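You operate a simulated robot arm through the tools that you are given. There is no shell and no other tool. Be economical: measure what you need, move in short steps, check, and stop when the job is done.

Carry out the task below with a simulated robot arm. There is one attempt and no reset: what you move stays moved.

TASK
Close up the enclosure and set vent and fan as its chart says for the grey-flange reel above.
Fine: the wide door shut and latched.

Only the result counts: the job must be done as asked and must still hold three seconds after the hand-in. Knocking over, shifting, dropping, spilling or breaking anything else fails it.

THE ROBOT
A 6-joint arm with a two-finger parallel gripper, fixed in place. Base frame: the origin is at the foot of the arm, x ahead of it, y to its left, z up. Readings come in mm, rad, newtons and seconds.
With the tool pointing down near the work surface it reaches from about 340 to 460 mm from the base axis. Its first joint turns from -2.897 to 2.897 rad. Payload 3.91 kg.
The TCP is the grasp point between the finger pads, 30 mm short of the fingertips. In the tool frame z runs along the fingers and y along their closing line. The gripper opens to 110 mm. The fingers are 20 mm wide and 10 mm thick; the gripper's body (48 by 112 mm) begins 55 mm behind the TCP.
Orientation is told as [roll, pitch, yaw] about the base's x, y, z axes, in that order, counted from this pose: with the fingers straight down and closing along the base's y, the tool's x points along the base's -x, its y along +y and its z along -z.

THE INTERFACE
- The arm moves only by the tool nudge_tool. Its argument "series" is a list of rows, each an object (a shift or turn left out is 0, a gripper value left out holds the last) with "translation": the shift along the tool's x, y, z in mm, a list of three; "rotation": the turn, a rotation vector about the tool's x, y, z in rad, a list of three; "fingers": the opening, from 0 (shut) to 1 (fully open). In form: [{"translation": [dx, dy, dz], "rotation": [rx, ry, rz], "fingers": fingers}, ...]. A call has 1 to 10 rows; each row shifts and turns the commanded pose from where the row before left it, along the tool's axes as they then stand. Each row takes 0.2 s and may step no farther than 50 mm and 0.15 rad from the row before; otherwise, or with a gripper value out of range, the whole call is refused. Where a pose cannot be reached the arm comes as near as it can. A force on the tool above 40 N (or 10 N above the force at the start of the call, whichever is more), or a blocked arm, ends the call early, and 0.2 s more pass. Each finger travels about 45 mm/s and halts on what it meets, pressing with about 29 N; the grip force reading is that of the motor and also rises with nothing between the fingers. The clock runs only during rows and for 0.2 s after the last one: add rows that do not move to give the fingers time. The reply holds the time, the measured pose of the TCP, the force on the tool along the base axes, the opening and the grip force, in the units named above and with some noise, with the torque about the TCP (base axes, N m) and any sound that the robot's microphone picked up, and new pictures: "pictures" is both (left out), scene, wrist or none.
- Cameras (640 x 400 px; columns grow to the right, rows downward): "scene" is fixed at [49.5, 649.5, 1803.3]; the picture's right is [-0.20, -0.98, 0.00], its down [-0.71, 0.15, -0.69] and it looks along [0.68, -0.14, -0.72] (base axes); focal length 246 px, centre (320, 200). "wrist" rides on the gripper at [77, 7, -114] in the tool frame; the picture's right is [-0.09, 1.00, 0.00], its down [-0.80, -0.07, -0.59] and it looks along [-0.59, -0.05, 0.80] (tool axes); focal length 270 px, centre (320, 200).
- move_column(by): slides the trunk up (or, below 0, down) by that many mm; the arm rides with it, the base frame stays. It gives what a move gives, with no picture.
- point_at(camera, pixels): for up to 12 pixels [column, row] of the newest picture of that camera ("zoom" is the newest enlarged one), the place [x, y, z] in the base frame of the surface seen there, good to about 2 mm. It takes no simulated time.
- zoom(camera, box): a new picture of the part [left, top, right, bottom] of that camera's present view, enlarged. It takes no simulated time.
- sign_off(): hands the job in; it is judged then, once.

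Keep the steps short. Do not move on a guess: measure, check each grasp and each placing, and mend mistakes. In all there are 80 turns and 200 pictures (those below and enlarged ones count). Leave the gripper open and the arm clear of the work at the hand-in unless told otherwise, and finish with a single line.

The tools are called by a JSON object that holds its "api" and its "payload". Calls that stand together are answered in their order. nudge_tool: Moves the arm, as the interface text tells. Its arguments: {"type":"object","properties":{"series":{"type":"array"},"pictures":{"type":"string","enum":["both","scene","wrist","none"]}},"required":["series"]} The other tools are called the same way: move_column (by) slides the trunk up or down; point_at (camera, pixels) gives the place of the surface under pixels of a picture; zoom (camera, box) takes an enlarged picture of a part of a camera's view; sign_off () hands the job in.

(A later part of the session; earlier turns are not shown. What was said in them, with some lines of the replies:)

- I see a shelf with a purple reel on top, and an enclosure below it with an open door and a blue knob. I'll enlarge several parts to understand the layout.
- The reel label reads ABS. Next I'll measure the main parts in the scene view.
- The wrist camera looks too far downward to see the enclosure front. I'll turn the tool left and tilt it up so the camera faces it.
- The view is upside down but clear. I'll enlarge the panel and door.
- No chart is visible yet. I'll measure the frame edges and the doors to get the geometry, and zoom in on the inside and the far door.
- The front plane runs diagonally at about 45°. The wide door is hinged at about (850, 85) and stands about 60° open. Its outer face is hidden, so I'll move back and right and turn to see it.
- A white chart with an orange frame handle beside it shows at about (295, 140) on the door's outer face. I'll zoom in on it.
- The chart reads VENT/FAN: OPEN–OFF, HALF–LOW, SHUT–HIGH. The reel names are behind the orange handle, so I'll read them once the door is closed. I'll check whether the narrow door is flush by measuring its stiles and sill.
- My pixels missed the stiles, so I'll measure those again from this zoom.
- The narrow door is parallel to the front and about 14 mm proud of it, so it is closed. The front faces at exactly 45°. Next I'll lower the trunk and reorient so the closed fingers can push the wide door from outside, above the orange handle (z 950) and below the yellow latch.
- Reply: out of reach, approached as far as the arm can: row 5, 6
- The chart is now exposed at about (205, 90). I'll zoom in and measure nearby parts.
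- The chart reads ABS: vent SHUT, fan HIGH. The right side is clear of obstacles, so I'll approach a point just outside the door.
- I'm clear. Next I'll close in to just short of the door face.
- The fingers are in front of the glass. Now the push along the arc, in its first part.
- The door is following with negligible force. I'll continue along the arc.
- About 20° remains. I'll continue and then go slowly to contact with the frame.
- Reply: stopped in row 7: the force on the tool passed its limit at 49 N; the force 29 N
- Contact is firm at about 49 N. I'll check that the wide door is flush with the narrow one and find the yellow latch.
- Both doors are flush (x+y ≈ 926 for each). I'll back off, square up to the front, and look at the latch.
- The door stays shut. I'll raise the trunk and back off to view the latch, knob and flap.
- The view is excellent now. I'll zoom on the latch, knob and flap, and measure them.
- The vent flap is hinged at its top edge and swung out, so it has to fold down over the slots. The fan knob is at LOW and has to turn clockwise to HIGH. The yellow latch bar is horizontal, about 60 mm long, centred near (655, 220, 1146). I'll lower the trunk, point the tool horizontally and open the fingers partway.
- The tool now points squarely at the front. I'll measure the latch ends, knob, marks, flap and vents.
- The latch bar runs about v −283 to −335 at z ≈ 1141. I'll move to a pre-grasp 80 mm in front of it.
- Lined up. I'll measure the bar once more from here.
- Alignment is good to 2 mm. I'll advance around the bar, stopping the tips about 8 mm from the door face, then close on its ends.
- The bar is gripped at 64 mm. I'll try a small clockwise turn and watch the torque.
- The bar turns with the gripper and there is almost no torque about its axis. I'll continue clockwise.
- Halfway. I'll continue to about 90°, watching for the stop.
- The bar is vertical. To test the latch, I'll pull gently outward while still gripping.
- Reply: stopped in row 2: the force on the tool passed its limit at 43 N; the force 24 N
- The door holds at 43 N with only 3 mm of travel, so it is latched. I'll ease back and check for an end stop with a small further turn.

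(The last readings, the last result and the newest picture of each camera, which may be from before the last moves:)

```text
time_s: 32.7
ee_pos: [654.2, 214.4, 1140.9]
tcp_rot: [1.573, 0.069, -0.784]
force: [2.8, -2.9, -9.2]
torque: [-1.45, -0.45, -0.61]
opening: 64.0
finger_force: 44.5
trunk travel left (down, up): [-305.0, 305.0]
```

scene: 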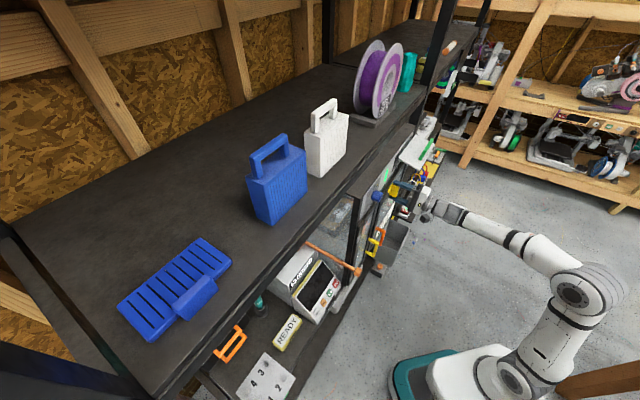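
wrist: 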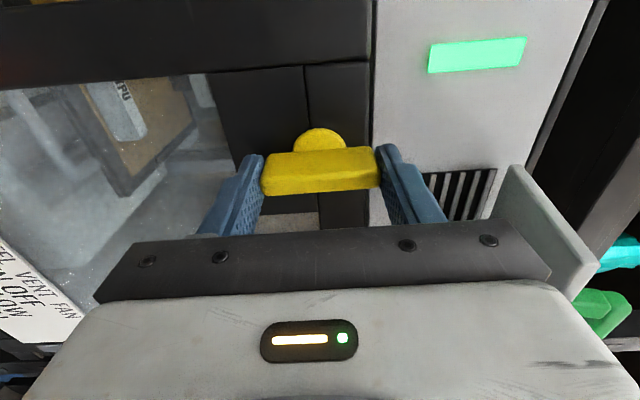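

A firm stop appears just past 90°, so the latch is fully turned. I'll relax, release and back straight out.

{"api": "nudge_tool", "payload": {"series": [{"rotation": [0, 0, -0.08]}, {"fingers": 0.8}, {"fingers": 0.8}, {"fingers": 0.8}, {"translation": [0, 0, -40]}, {"translation": [0, 0, -45]}, {"translation": [0, 0, -45]}, {"translation": [0, 0, -45]}], "pictures": "wrist"}}

```text
time_s: 34.5
ee_pos: [527.7, 90.7, 1142.5]
tcp_rot: [1.577, -0.012, -0.781]
force: [0.1, -0.7, -0.9]
torque: [-0.03, -0.01, -0.02]
opening: 87.8
finger_force: 0.1
trunk travel left (down, up): [-305.0, 305.0]
```

wrist: 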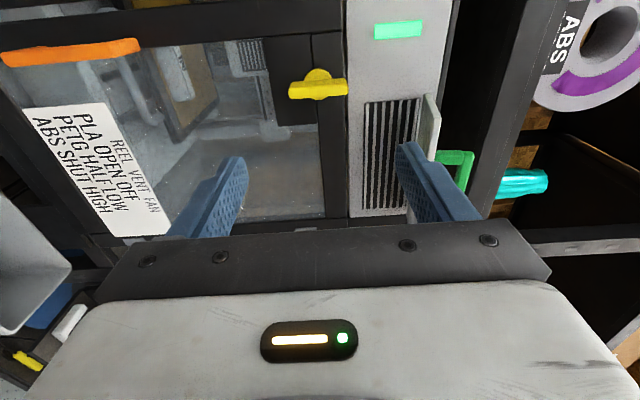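

The latch bar stays vertical, and the chart row is confirmed as ABS SHUT HIGH. I'll roll the tool back to level and then move in front of the knob.

{"api": "nudge_tool", "payload": {"series": [{"rotation": [0, 0, -0.15]}, {"rotation": [0, 0, -0.15]}, {"rotation": [0, 0, -0.15]}, {"rotation": [0, 0, -0.15]}, {"rotation": [0, 0, -0.15]}, {"rotation": [0, 0, -0.15]}, {"rotation": [0, 0, -0.15]}, {"rotation": [0, 0, -0.15]}, {"rotation": [0, 0, -0.15]}, {"rotation": [0, 0, -0.15]}], "pictures": "none"}}

{"api": "nudge_tool", "payload": {"series": [{"rotation": [0, 0, -0.07], "fingers": 0.55}, {"translation": [-17.2, 29.6, 16.6]}, {"translation": [-17.2, 29.6, 16.6]}, {"translation": [-17.2, 29.6, 16.6]}, {"translation": [-17.2, 29.6, 16.6]}, {"translation": [-17.2, 29.6, 16.6]}], "pictures": "wrist"}}

```text
time_s: 36.7
ee_pos: [529.2, 91.2, 1141.3]
tcp_rot: [1.657, -1.511, -0.868]
force: [-0.8, 0.3, -0.4]
torque: [-0.02, -0.01, 0.0]
opening: 88.2
finger_force: 0.0
trunk travel left (down, up): [-305.0, 305.0]
```

```text
time_s: 38.1
ee_pos: [480.5, 253.9, 1226.1]
tcp_rot: [-2.101, -1.561, 2.889]
force: [0.0, -0.5, 0.5]
torque: [0.03, 0.03, 0.0]
opening: 60.5
finger_force: 0.0
trunk travel left (down, up): [-305.0, 305.0]
```

wrist: 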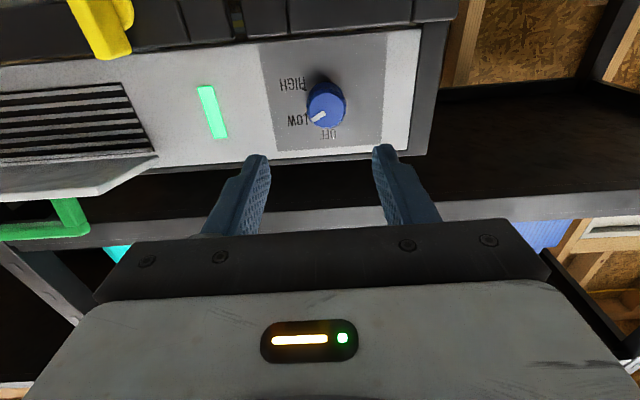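

{"api": "zoom", "payload": {"camera": "wrist", "box": [265, 60, 395, 155]}}

{"api": "point_at", "payload": {"camera": "wrist", "pixels": [[328, 106], [313, 105], [344, 105], [328, 90], [328, 122], [318, 117], [300, 85], [300, 120], [332, 135], [280, 65], [385, 130]]}}

```text
4.21 times, centred on (330, 108) of wrist
```

zoom: 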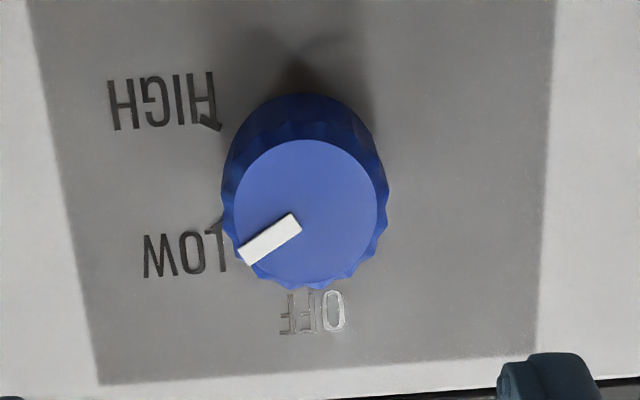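

```text
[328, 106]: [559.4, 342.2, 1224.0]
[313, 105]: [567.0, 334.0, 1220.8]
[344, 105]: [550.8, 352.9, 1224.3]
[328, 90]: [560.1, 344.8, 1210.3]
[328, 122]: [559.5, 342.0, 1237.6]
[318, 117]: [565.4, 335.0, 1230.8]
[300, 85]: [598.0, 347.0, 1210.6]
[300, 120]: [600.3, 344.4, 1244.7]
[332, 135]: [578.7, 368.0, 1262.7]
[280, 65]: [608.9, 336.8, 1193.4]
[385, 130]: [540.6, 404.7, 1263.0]
```

I'll locate the HIGH and LOW tick marks to get the turning angle.

{"api": "point_at", "payload": {"camera": "zoom", "pixels": [[210, 124], [205, 116], [219, 232], [216, 240], [318, 300], [240, 258], [298, 218], [305, 212], [235, 212], [376, 212]]}}

```text
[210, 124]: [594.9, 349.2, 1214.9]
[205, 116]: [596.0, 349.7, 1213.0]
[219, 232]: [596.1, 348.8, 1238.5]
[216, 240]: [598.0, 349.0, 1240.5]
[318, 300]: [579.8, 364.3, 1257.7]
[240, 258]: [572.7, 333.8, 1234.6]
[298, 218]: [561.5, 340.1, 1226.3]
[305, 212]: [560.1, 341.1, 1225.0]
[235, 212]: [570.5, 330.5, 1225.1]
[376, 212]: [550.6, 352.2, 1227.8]
```

From the marks, LOW is at 60° and HIGH at 120° clockwise from OFF, so I need +60°. The knob axis is at v −155, z 1226. I'll advance around it and close.

{"api": "nudge_tool", "payload": {"series": [{"translation": [0, 2.6, 40]}, {"translation": [0, 2.6, 40]}, {"translation": [0, 0, 29]}, {}, {"fingers": 0.2}, {"fingers": 0.2}, {"fingers": 0.2}, {"fingers": 0.2}], "pictures": "wrist"}}

```text
time_s: 39.9
ee_pos: [554.6, 336.0, 1227.9]
tcp_rot: [-2.03, -1.56, 2.818]
force: [-4.8, 6.8, -1.2]
torque: [0.03, -0.05, 0.18]
opening: 33.6
finger_force: 45.7
trunk travel left (down, up): [-305.0, 305.0]
```

wrist: 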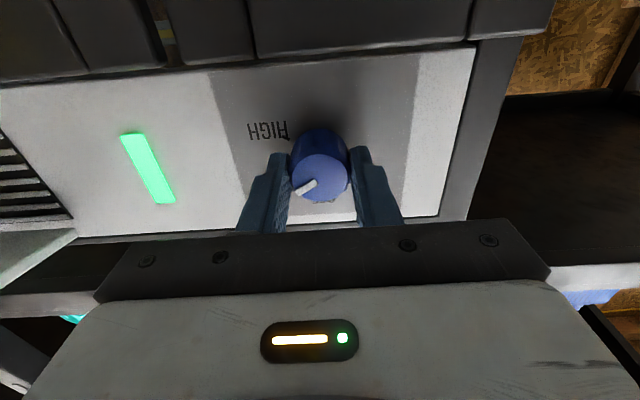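

Gripped at 33.6 mm. I'll turn clockwise by 60°.

{"api": "nudge_tool", "payload": {"series": [{"translation": [0, 1, 0]}, {"rotation": [0, 0, 0.13]}, {"rotation": [0, 0, 0.13]}, {"rotation": [0, 0, 0.13]}, {"rotation": [0, 0, 0.13]}, {"rotation": [0, 0, 0.13]}, {"rotation": [0, 0, 0.13]}, {"rotation": [0, 0, 0.13]}, {"rotation": [0, 0, 0.137]}], "pictures": "wrist"}}

```text
time_s: 41.9
ee_pos: [555.5, 335.1, 1227.0]
tcp_rot: [1.576, -0.529, -0.785]
force: [10.4, 0.7, 8.0]
torque: [0.03, -0.04, -1.24]
opening: 33.6
finger_force: 45.4
trunk travel left (down, up): [-305.0, 305.0]
```

wrist: 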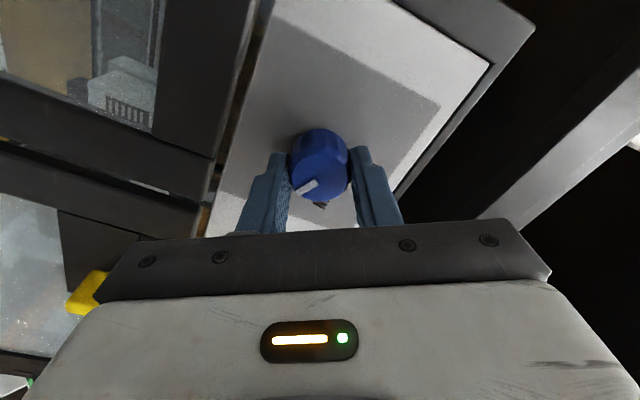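

Turned 60°, with the pointer keeping its place between the fingers. I'll release, back off and level the tool to check the pointer.

{"api": "nudge_tool", "payload": {"series": [{"fingers": 0.55}, {"fingers": 0.55}, {"fingers": 0.55}, {"translation": [0, 0, -40]}, {"translation": [0, 0, -45]}, {"translation": [0, 0, -40]}], "pictures": "none"}}

{"api": "nudge_tool", "payload": {"series": [{"rotation": [0, 0, -0.13]}, {"rotation": [0, 0, -0.13]}, {"rotation": [0, 0, -0.13]}, {"rotation": [0, 0, -0.13]}, {"rotation": [0, 0, -0.13]}, {"rotation": [0, 0, -0.13]}, {"rotation": [0, 0, -0.13]}, {"rotation": [0, 0, -0.137]}], "pictures": "wrist"}}

{"api": "zoom", "payload": {"camera": "wrist", "box": [265, 50, 395, 155]}}

```text
time_s: 43.3
ee_pos: [465.7, 248.1, 1227.3]
tcp_rot: [1.574, -0.532, -0.786]
force: [0.3, 0.1, -0.4]
torque: [0.02, 0.02, 0.01]
opening: 60.5
finger_force: 0.1
trunk travel left (down, up): [-305.0, 305.0]
```

```text
time_s: 45.1
ee_pos: [465.8, 246.1, 1227.4]
tcp_rot: [-2.001, -1.559, 2.788]
force: [0.4, -1.4, -0.1]
torque: [-0.02, 0.0, 0.02]
opening: 60.3
finger_force: 0.1
trunk travel left (down, up): [-305.0, 305.0]
```

wrist: 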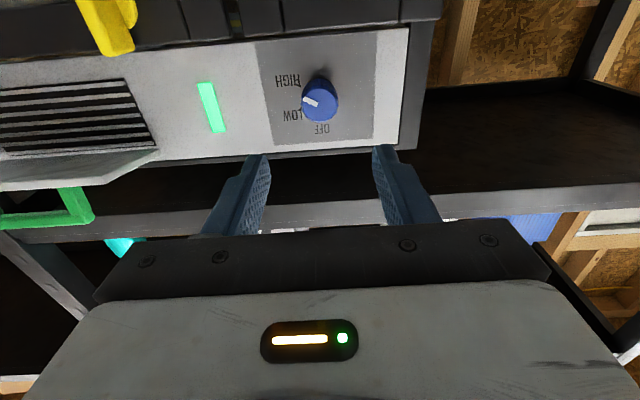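

```text
3.81 times, centred on (330, 102) of wrist
```

zoom: 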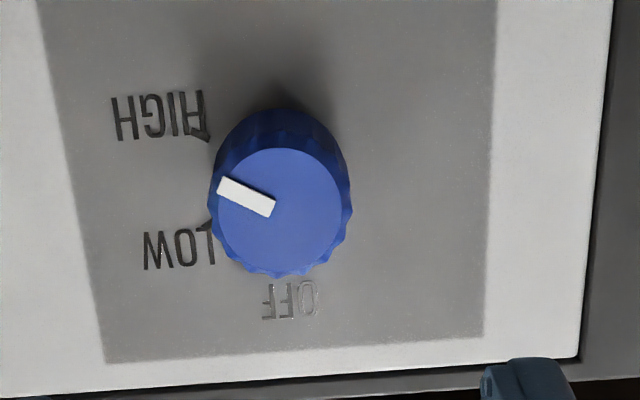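

I'll check the pointer angle in 3D against the HIGH mark.

{"api": "point_at", "payload": {"camera": "zoom", "pixels": [[222, 185], [272, 208], [280, 211], [213, 211], [348, 211], [280, 152], [280, 270], [207, 136], [202, 130]]}}

```text
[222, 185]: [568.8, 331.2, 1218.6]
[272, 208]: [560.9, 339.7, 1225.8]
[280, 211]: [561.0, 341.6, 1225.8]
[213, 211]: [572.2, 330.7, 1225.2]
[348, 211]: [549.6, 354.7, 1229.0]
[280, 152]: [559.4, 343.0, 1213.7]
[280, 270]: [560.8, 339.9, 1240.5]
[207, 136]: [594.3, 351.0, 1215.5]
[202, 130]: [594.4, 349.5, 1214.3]
```

The pointer is at about 122°, on the HIGH mark. Now the flap. I'll measure its geometry and the clear strip beside the green handle.

{"api": "point_at", "payload": {"camera": "wrist", "pixels": [[155, 152], [130, 170], [100, 182], [70, 200], [90, 212], [60, 160], [82, 192], [45, 222], [40, 175]]}}

{"api": "zoom", "payload": {"camera": "wrist", "box": [0, 70, 170, 250]}}

{"api": "zoom", "payload": {"camera": "scene", "box": [370, 120, 450, 200]}}

{"api": "point_at", "payload": {"camera": "scene", "pixels": [[402, 156], [420, 168], [430, 151], [425, 162], [415, 135], [412, 150]]}}

```text
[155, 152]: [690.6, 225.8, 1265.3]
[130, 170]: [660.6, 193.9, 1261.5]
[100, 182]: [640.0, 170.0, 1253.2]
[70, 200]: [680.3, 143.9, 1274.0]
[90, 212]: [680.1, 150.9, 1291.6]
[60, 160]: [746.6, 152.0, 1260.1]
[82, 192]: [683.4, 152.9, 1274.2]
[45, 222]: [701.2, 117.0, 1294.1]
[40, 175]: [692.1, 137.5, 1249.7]
```

```text
2.22 times, centred on (85, 160) of wrist
```

zoom: 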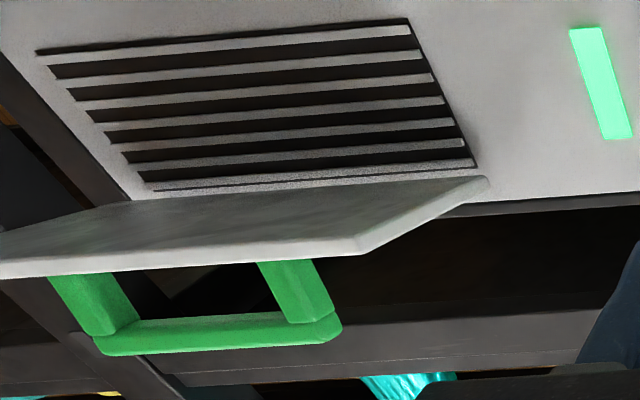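

```text
5.00 times, centred on (410, 160) of scene
```

zoom: 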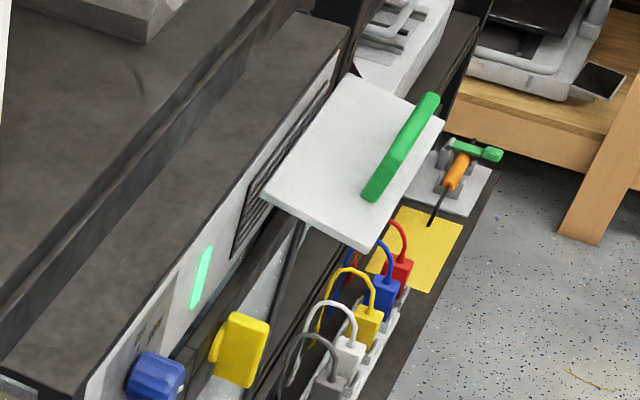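

```text
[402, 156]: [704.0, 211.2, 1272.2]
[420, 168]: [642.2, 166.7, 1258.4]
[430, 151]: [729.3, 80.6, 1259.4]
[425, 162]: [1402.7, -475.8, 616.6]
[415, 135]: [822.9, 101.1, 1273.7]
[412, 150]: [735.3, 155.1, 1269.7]
```

The clear strip beside the handle is v −370 to −333, with the flap's hinge near u 655, z 1268. I'll close the fingers and move in front of that strip, above flap height.

{"api": "nudge_tool", "payload": {"series": [{"translation": [-13, -39, 0], "fingers": 0}, {"translation": [-13, -39, 0]}, {"translation": [-13, -39, 0]}, {"translation": [-13, -39, 0]}, {"translation": [-13, -39, 0]}, {}], "pictures": "both"}}

```text
time_s: 46.5
ee_pos: [603.8, 110.5, 1293.5]
tcp_rot: [-2.059, -1.559, 2.848]
force: [-0.6, -0.5, -0.3]
torque: [-0.02, -0.03, 0.01]
opening: 0.0
finger_force: 29.0
trunk travel left (down, up): [-305.0, 305.0]
```

scene: 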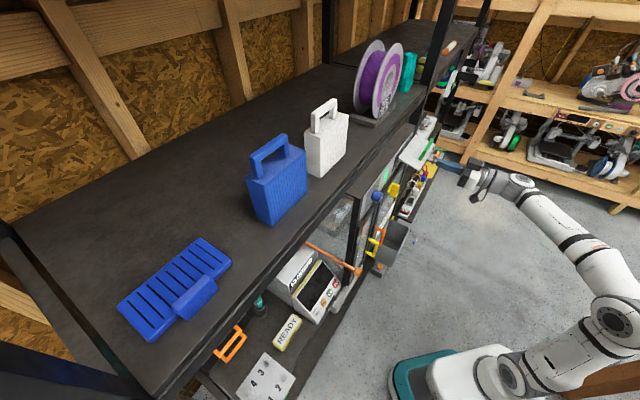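
wrist: 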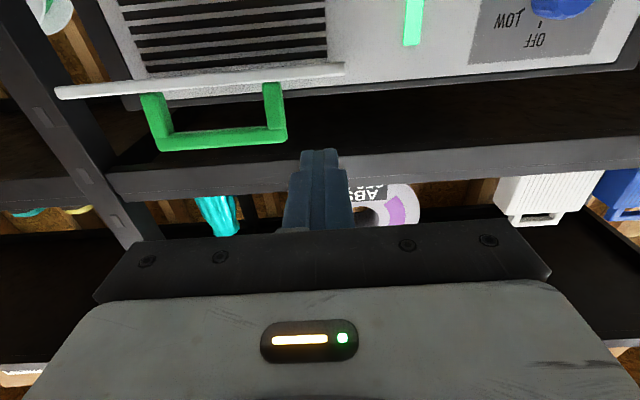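

Aligned between the handle post and the flap's end. I'll move over the flap and check clearance from the pictures.

{"api": "nudge_tool", "payload": {"series": [{"translation": [0, -1, 30]}, {"translation": [0, 0, 30]}], "pictures": "both"}}

{"api": "zoom", "payload": {"camera": "scene", "box": [380, 110, 480, 200]}}

```text
time_s: 47.1
ee_pos: [646.3, 152.2, 1293.4]
tcp_rot: [-2.096, -1.563, 2.886]
force: [-0.1, 0.2, -0.1]
torque: [0.02, 0.03, -0.02]
opening: 0.1
finger_force: 28.7
trunk travel left (down, up): [-305.0, 305.0]
```

scene: 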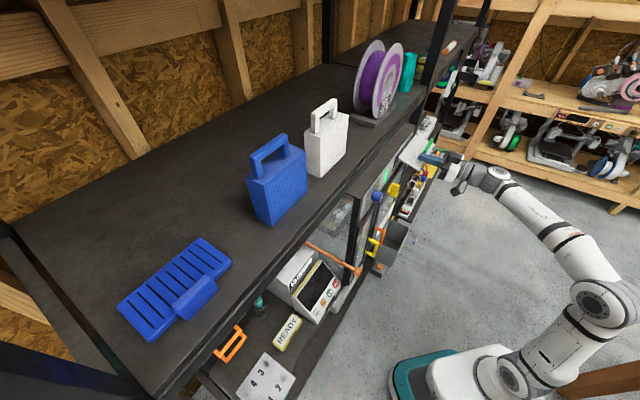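
wrist: 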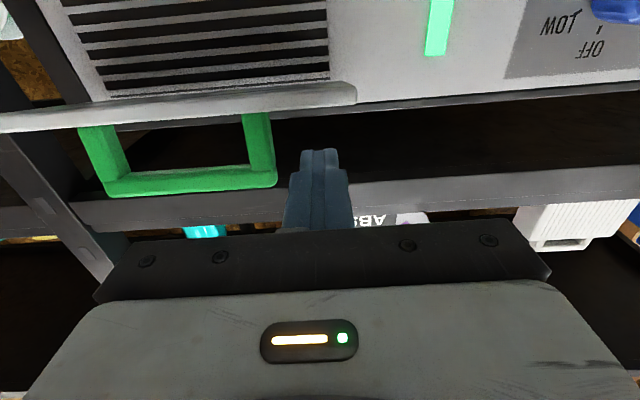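

```text
4.44 times, centred on (430, 155) of scene
```

zoom: 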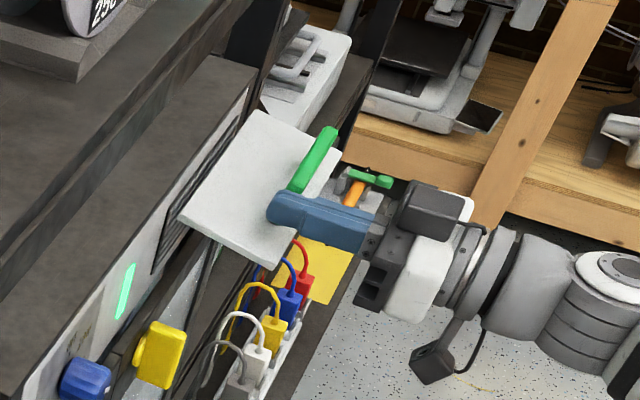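

Clear of the handle. I'll press the flap down along its arc, first half.

{"api": "nudge_tool", "payload": {"series": [{"translation": [13, 0, 0.5]}, {"translation": [12, 0, 0.5]}, {"translation": [10, 0, 3.5]}, {"translation": [10, 0, 3.5]}], "pictures": "both"}}

```text
time_s: 48.1
ee_pos: [652.4, 155.8, 1248.7]
tcp_rot: [-2.028, -1.559, 2.816]
force: [-0.1, 0.0, 0.5]
torque: [-0.02, 0.0, -0.02]
opening: 0.0
finger_force: 29.0
trunk travel left (down, up): [-305.0, 305.0]
```

scene: 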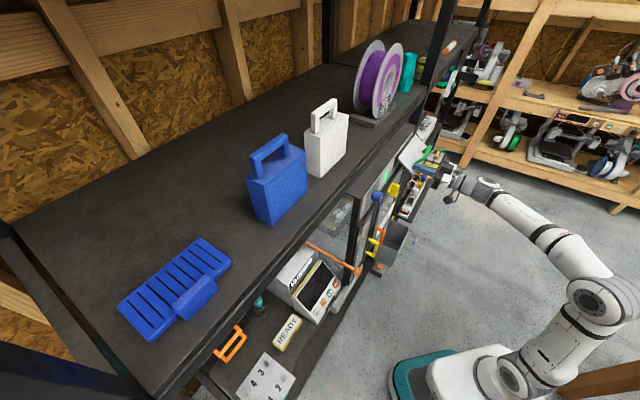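
wrist: 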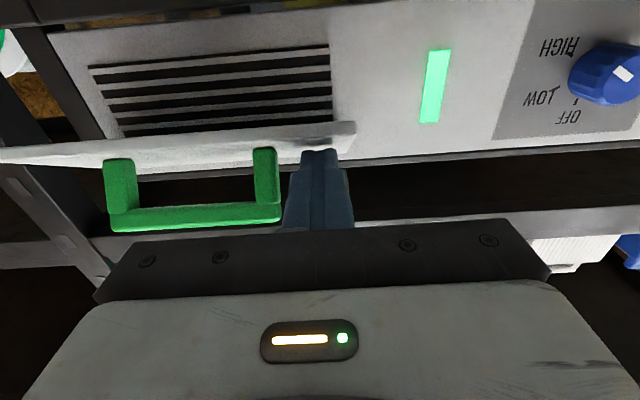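

The flap is swinging down freely. I'll continue the arc.

{"api": "nudge_tool", "payload": {"series": [{"translation": [8, 0, 6.5]}, {"translation": [8, 0, 6.5]}, {"translation": [5, 0, 9]}, {"translation": [5, 0, 9]}, {"translation": [3, 0, 8]}], "pictures": "both"}}

```text
time_s: 49.3
ee_pos: [681.4, 185.9, 1220.4]
tcp_rot: [-2.087, -1.562, 2.875]
force: [-0.2, 0.8, -0.3]
torque: [0.03, 0.0, 0.0]
opening: 0.0
finger_force: 29.1
trunk travel left (down, up): [-305.0, 305.0]
```

scene: 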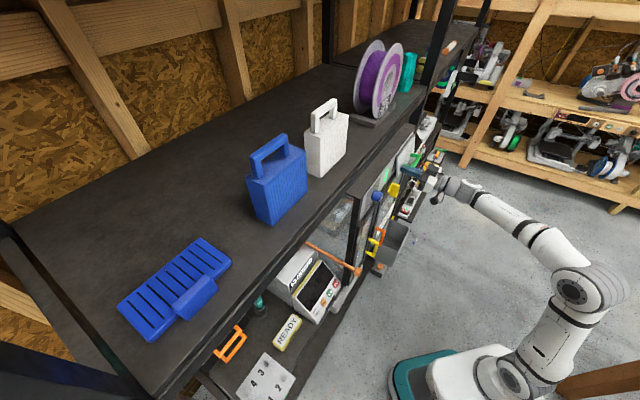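
wrist: 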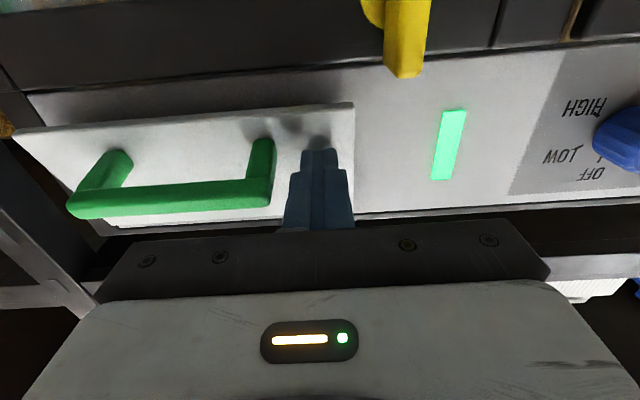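

Nearly closed. I'll press inward slowly until it seats.

{"api": "nudge_tool", "payload": {"series": [{"translation": [4, 0, 5]}, {"translation": [3, 0, 5]}, {"translation": [2, 0, 4]}, {"translation": [0, 0, 3]}, {"translation": [0, 0, 3]}, {"translation": [0, 0, 3]}], "pictures": "wrist"}}

```text
time_s: 50.5
ee_pos: [692.3, 195.9, 1211.4]
tcp_rot: [-1.918, -1.561, 2.706]
force: [-24.9, -15.7, -4.5]
torque: [0.17, 0.1, 0.2]
opening: 0.0
finger_force: 29.3
trunk travel left (down, up): [-305.0, 305.0]
stopped in row 6: the force on the tool passed its limit at 44 N (the readings are from after the stop); the commanded pose is now the measured one
```

wrist: 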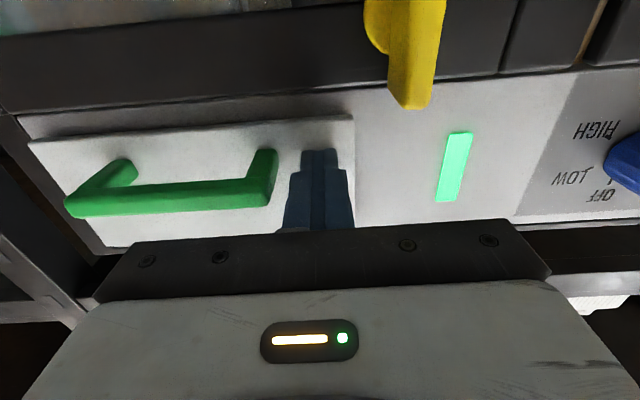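

It is firmly seated at 44 N. I'll back straight out, open the fingers and check everything.

{"api": "nudge_tool", "payload": {"series": [{"translation": [0, 0, -20]}, {"translation": [0, 0, -40]}, {"translation": [0, 0, -45], "fingers": 0.9}, {"translation": [0, 0, -45]}, {"translation": [0, 0, -45]}, {"translation": [0, 0, -45]}], "pictures": "both"}}

{"api": "zoom", "payload": {"camera": "wrist", "box": [200, 0, 500, 180]}}

{"api": "zoom", "payload": {"camera": "scene", "box": [350, 120, 450, 220]}}

```text
time_s: 51.9
ee_pos: [525.4, 28.5, 1208.2]
tcp_rot: [-1.607, -1.565, 2.395]
force: [0.5, -0.4, 0.9]
torque: [-0.01, 0.0, 0.01]
opening: 86.5
finger_force: 0.0
trunk travel left (down, up): [-305.0, 305.0]
```

scene: 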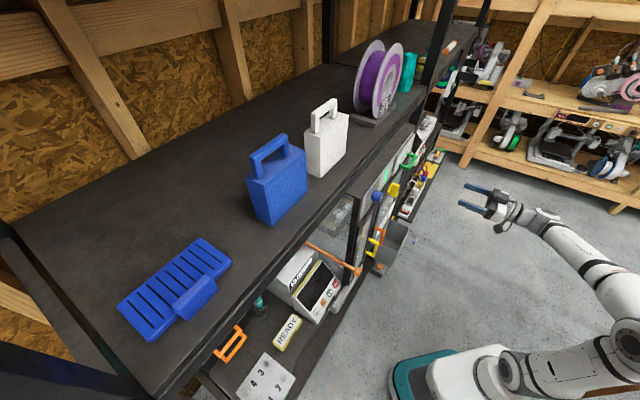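
wrist: 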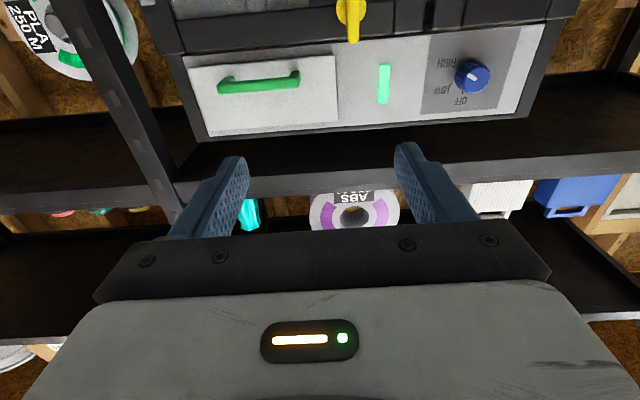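

```text
2.13 times, centred on (350, 90) of wrist
```

zoom: 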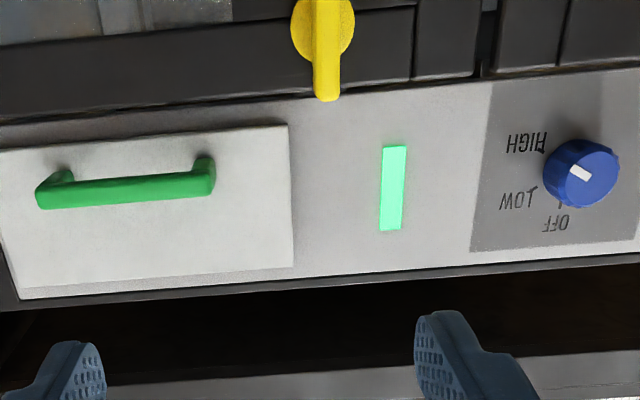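

```text
4.00 times, centred on (400, 170) of scene
```

zoom: 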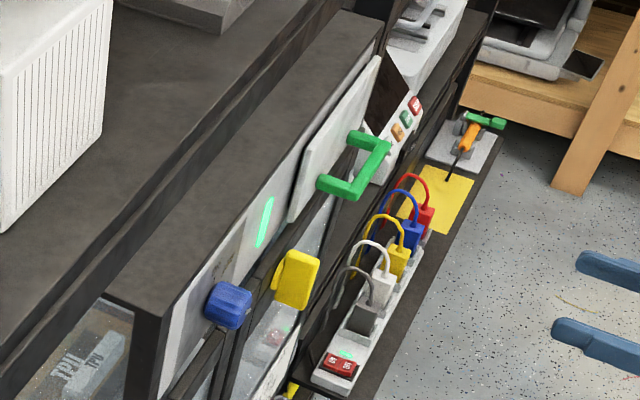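

Everything looks set. I'll check that the flap is flush and the door planes are unchanged.

{"api": "point_at", "payload": {"camera": "wrist", "pixels": [[260, 65], [260, 120], [325, 65], [325, 115], [200, 75], [205, 125], [355, 60], [290, 40], [500, 25]]}}

```text
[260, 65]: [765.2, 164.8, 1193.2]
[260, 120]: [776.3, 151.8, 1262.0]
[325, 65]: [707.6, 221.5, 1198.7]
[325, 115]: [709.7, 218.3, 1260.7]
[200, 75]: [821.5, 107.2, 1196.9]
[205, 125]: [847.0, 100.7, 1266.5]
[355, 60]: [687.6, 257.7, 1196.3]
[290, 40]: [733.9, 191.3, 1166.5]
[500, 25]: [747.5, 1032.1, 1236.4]
```

The flap is vertical and flush (x+y ≈ 929 at top and bottom). The door is flush and latched, the fan is at HIGH, and the arm is clear with the gripper open. I'm handing in.

{"api": "sign_off", "payload": {}}

```text
The job is handed in.
```

The enclosure is closed with the wide door shut and latched, and for the grey-flange ABS reel the vent is SHUT and the fan is on HIGH, as its chart says.
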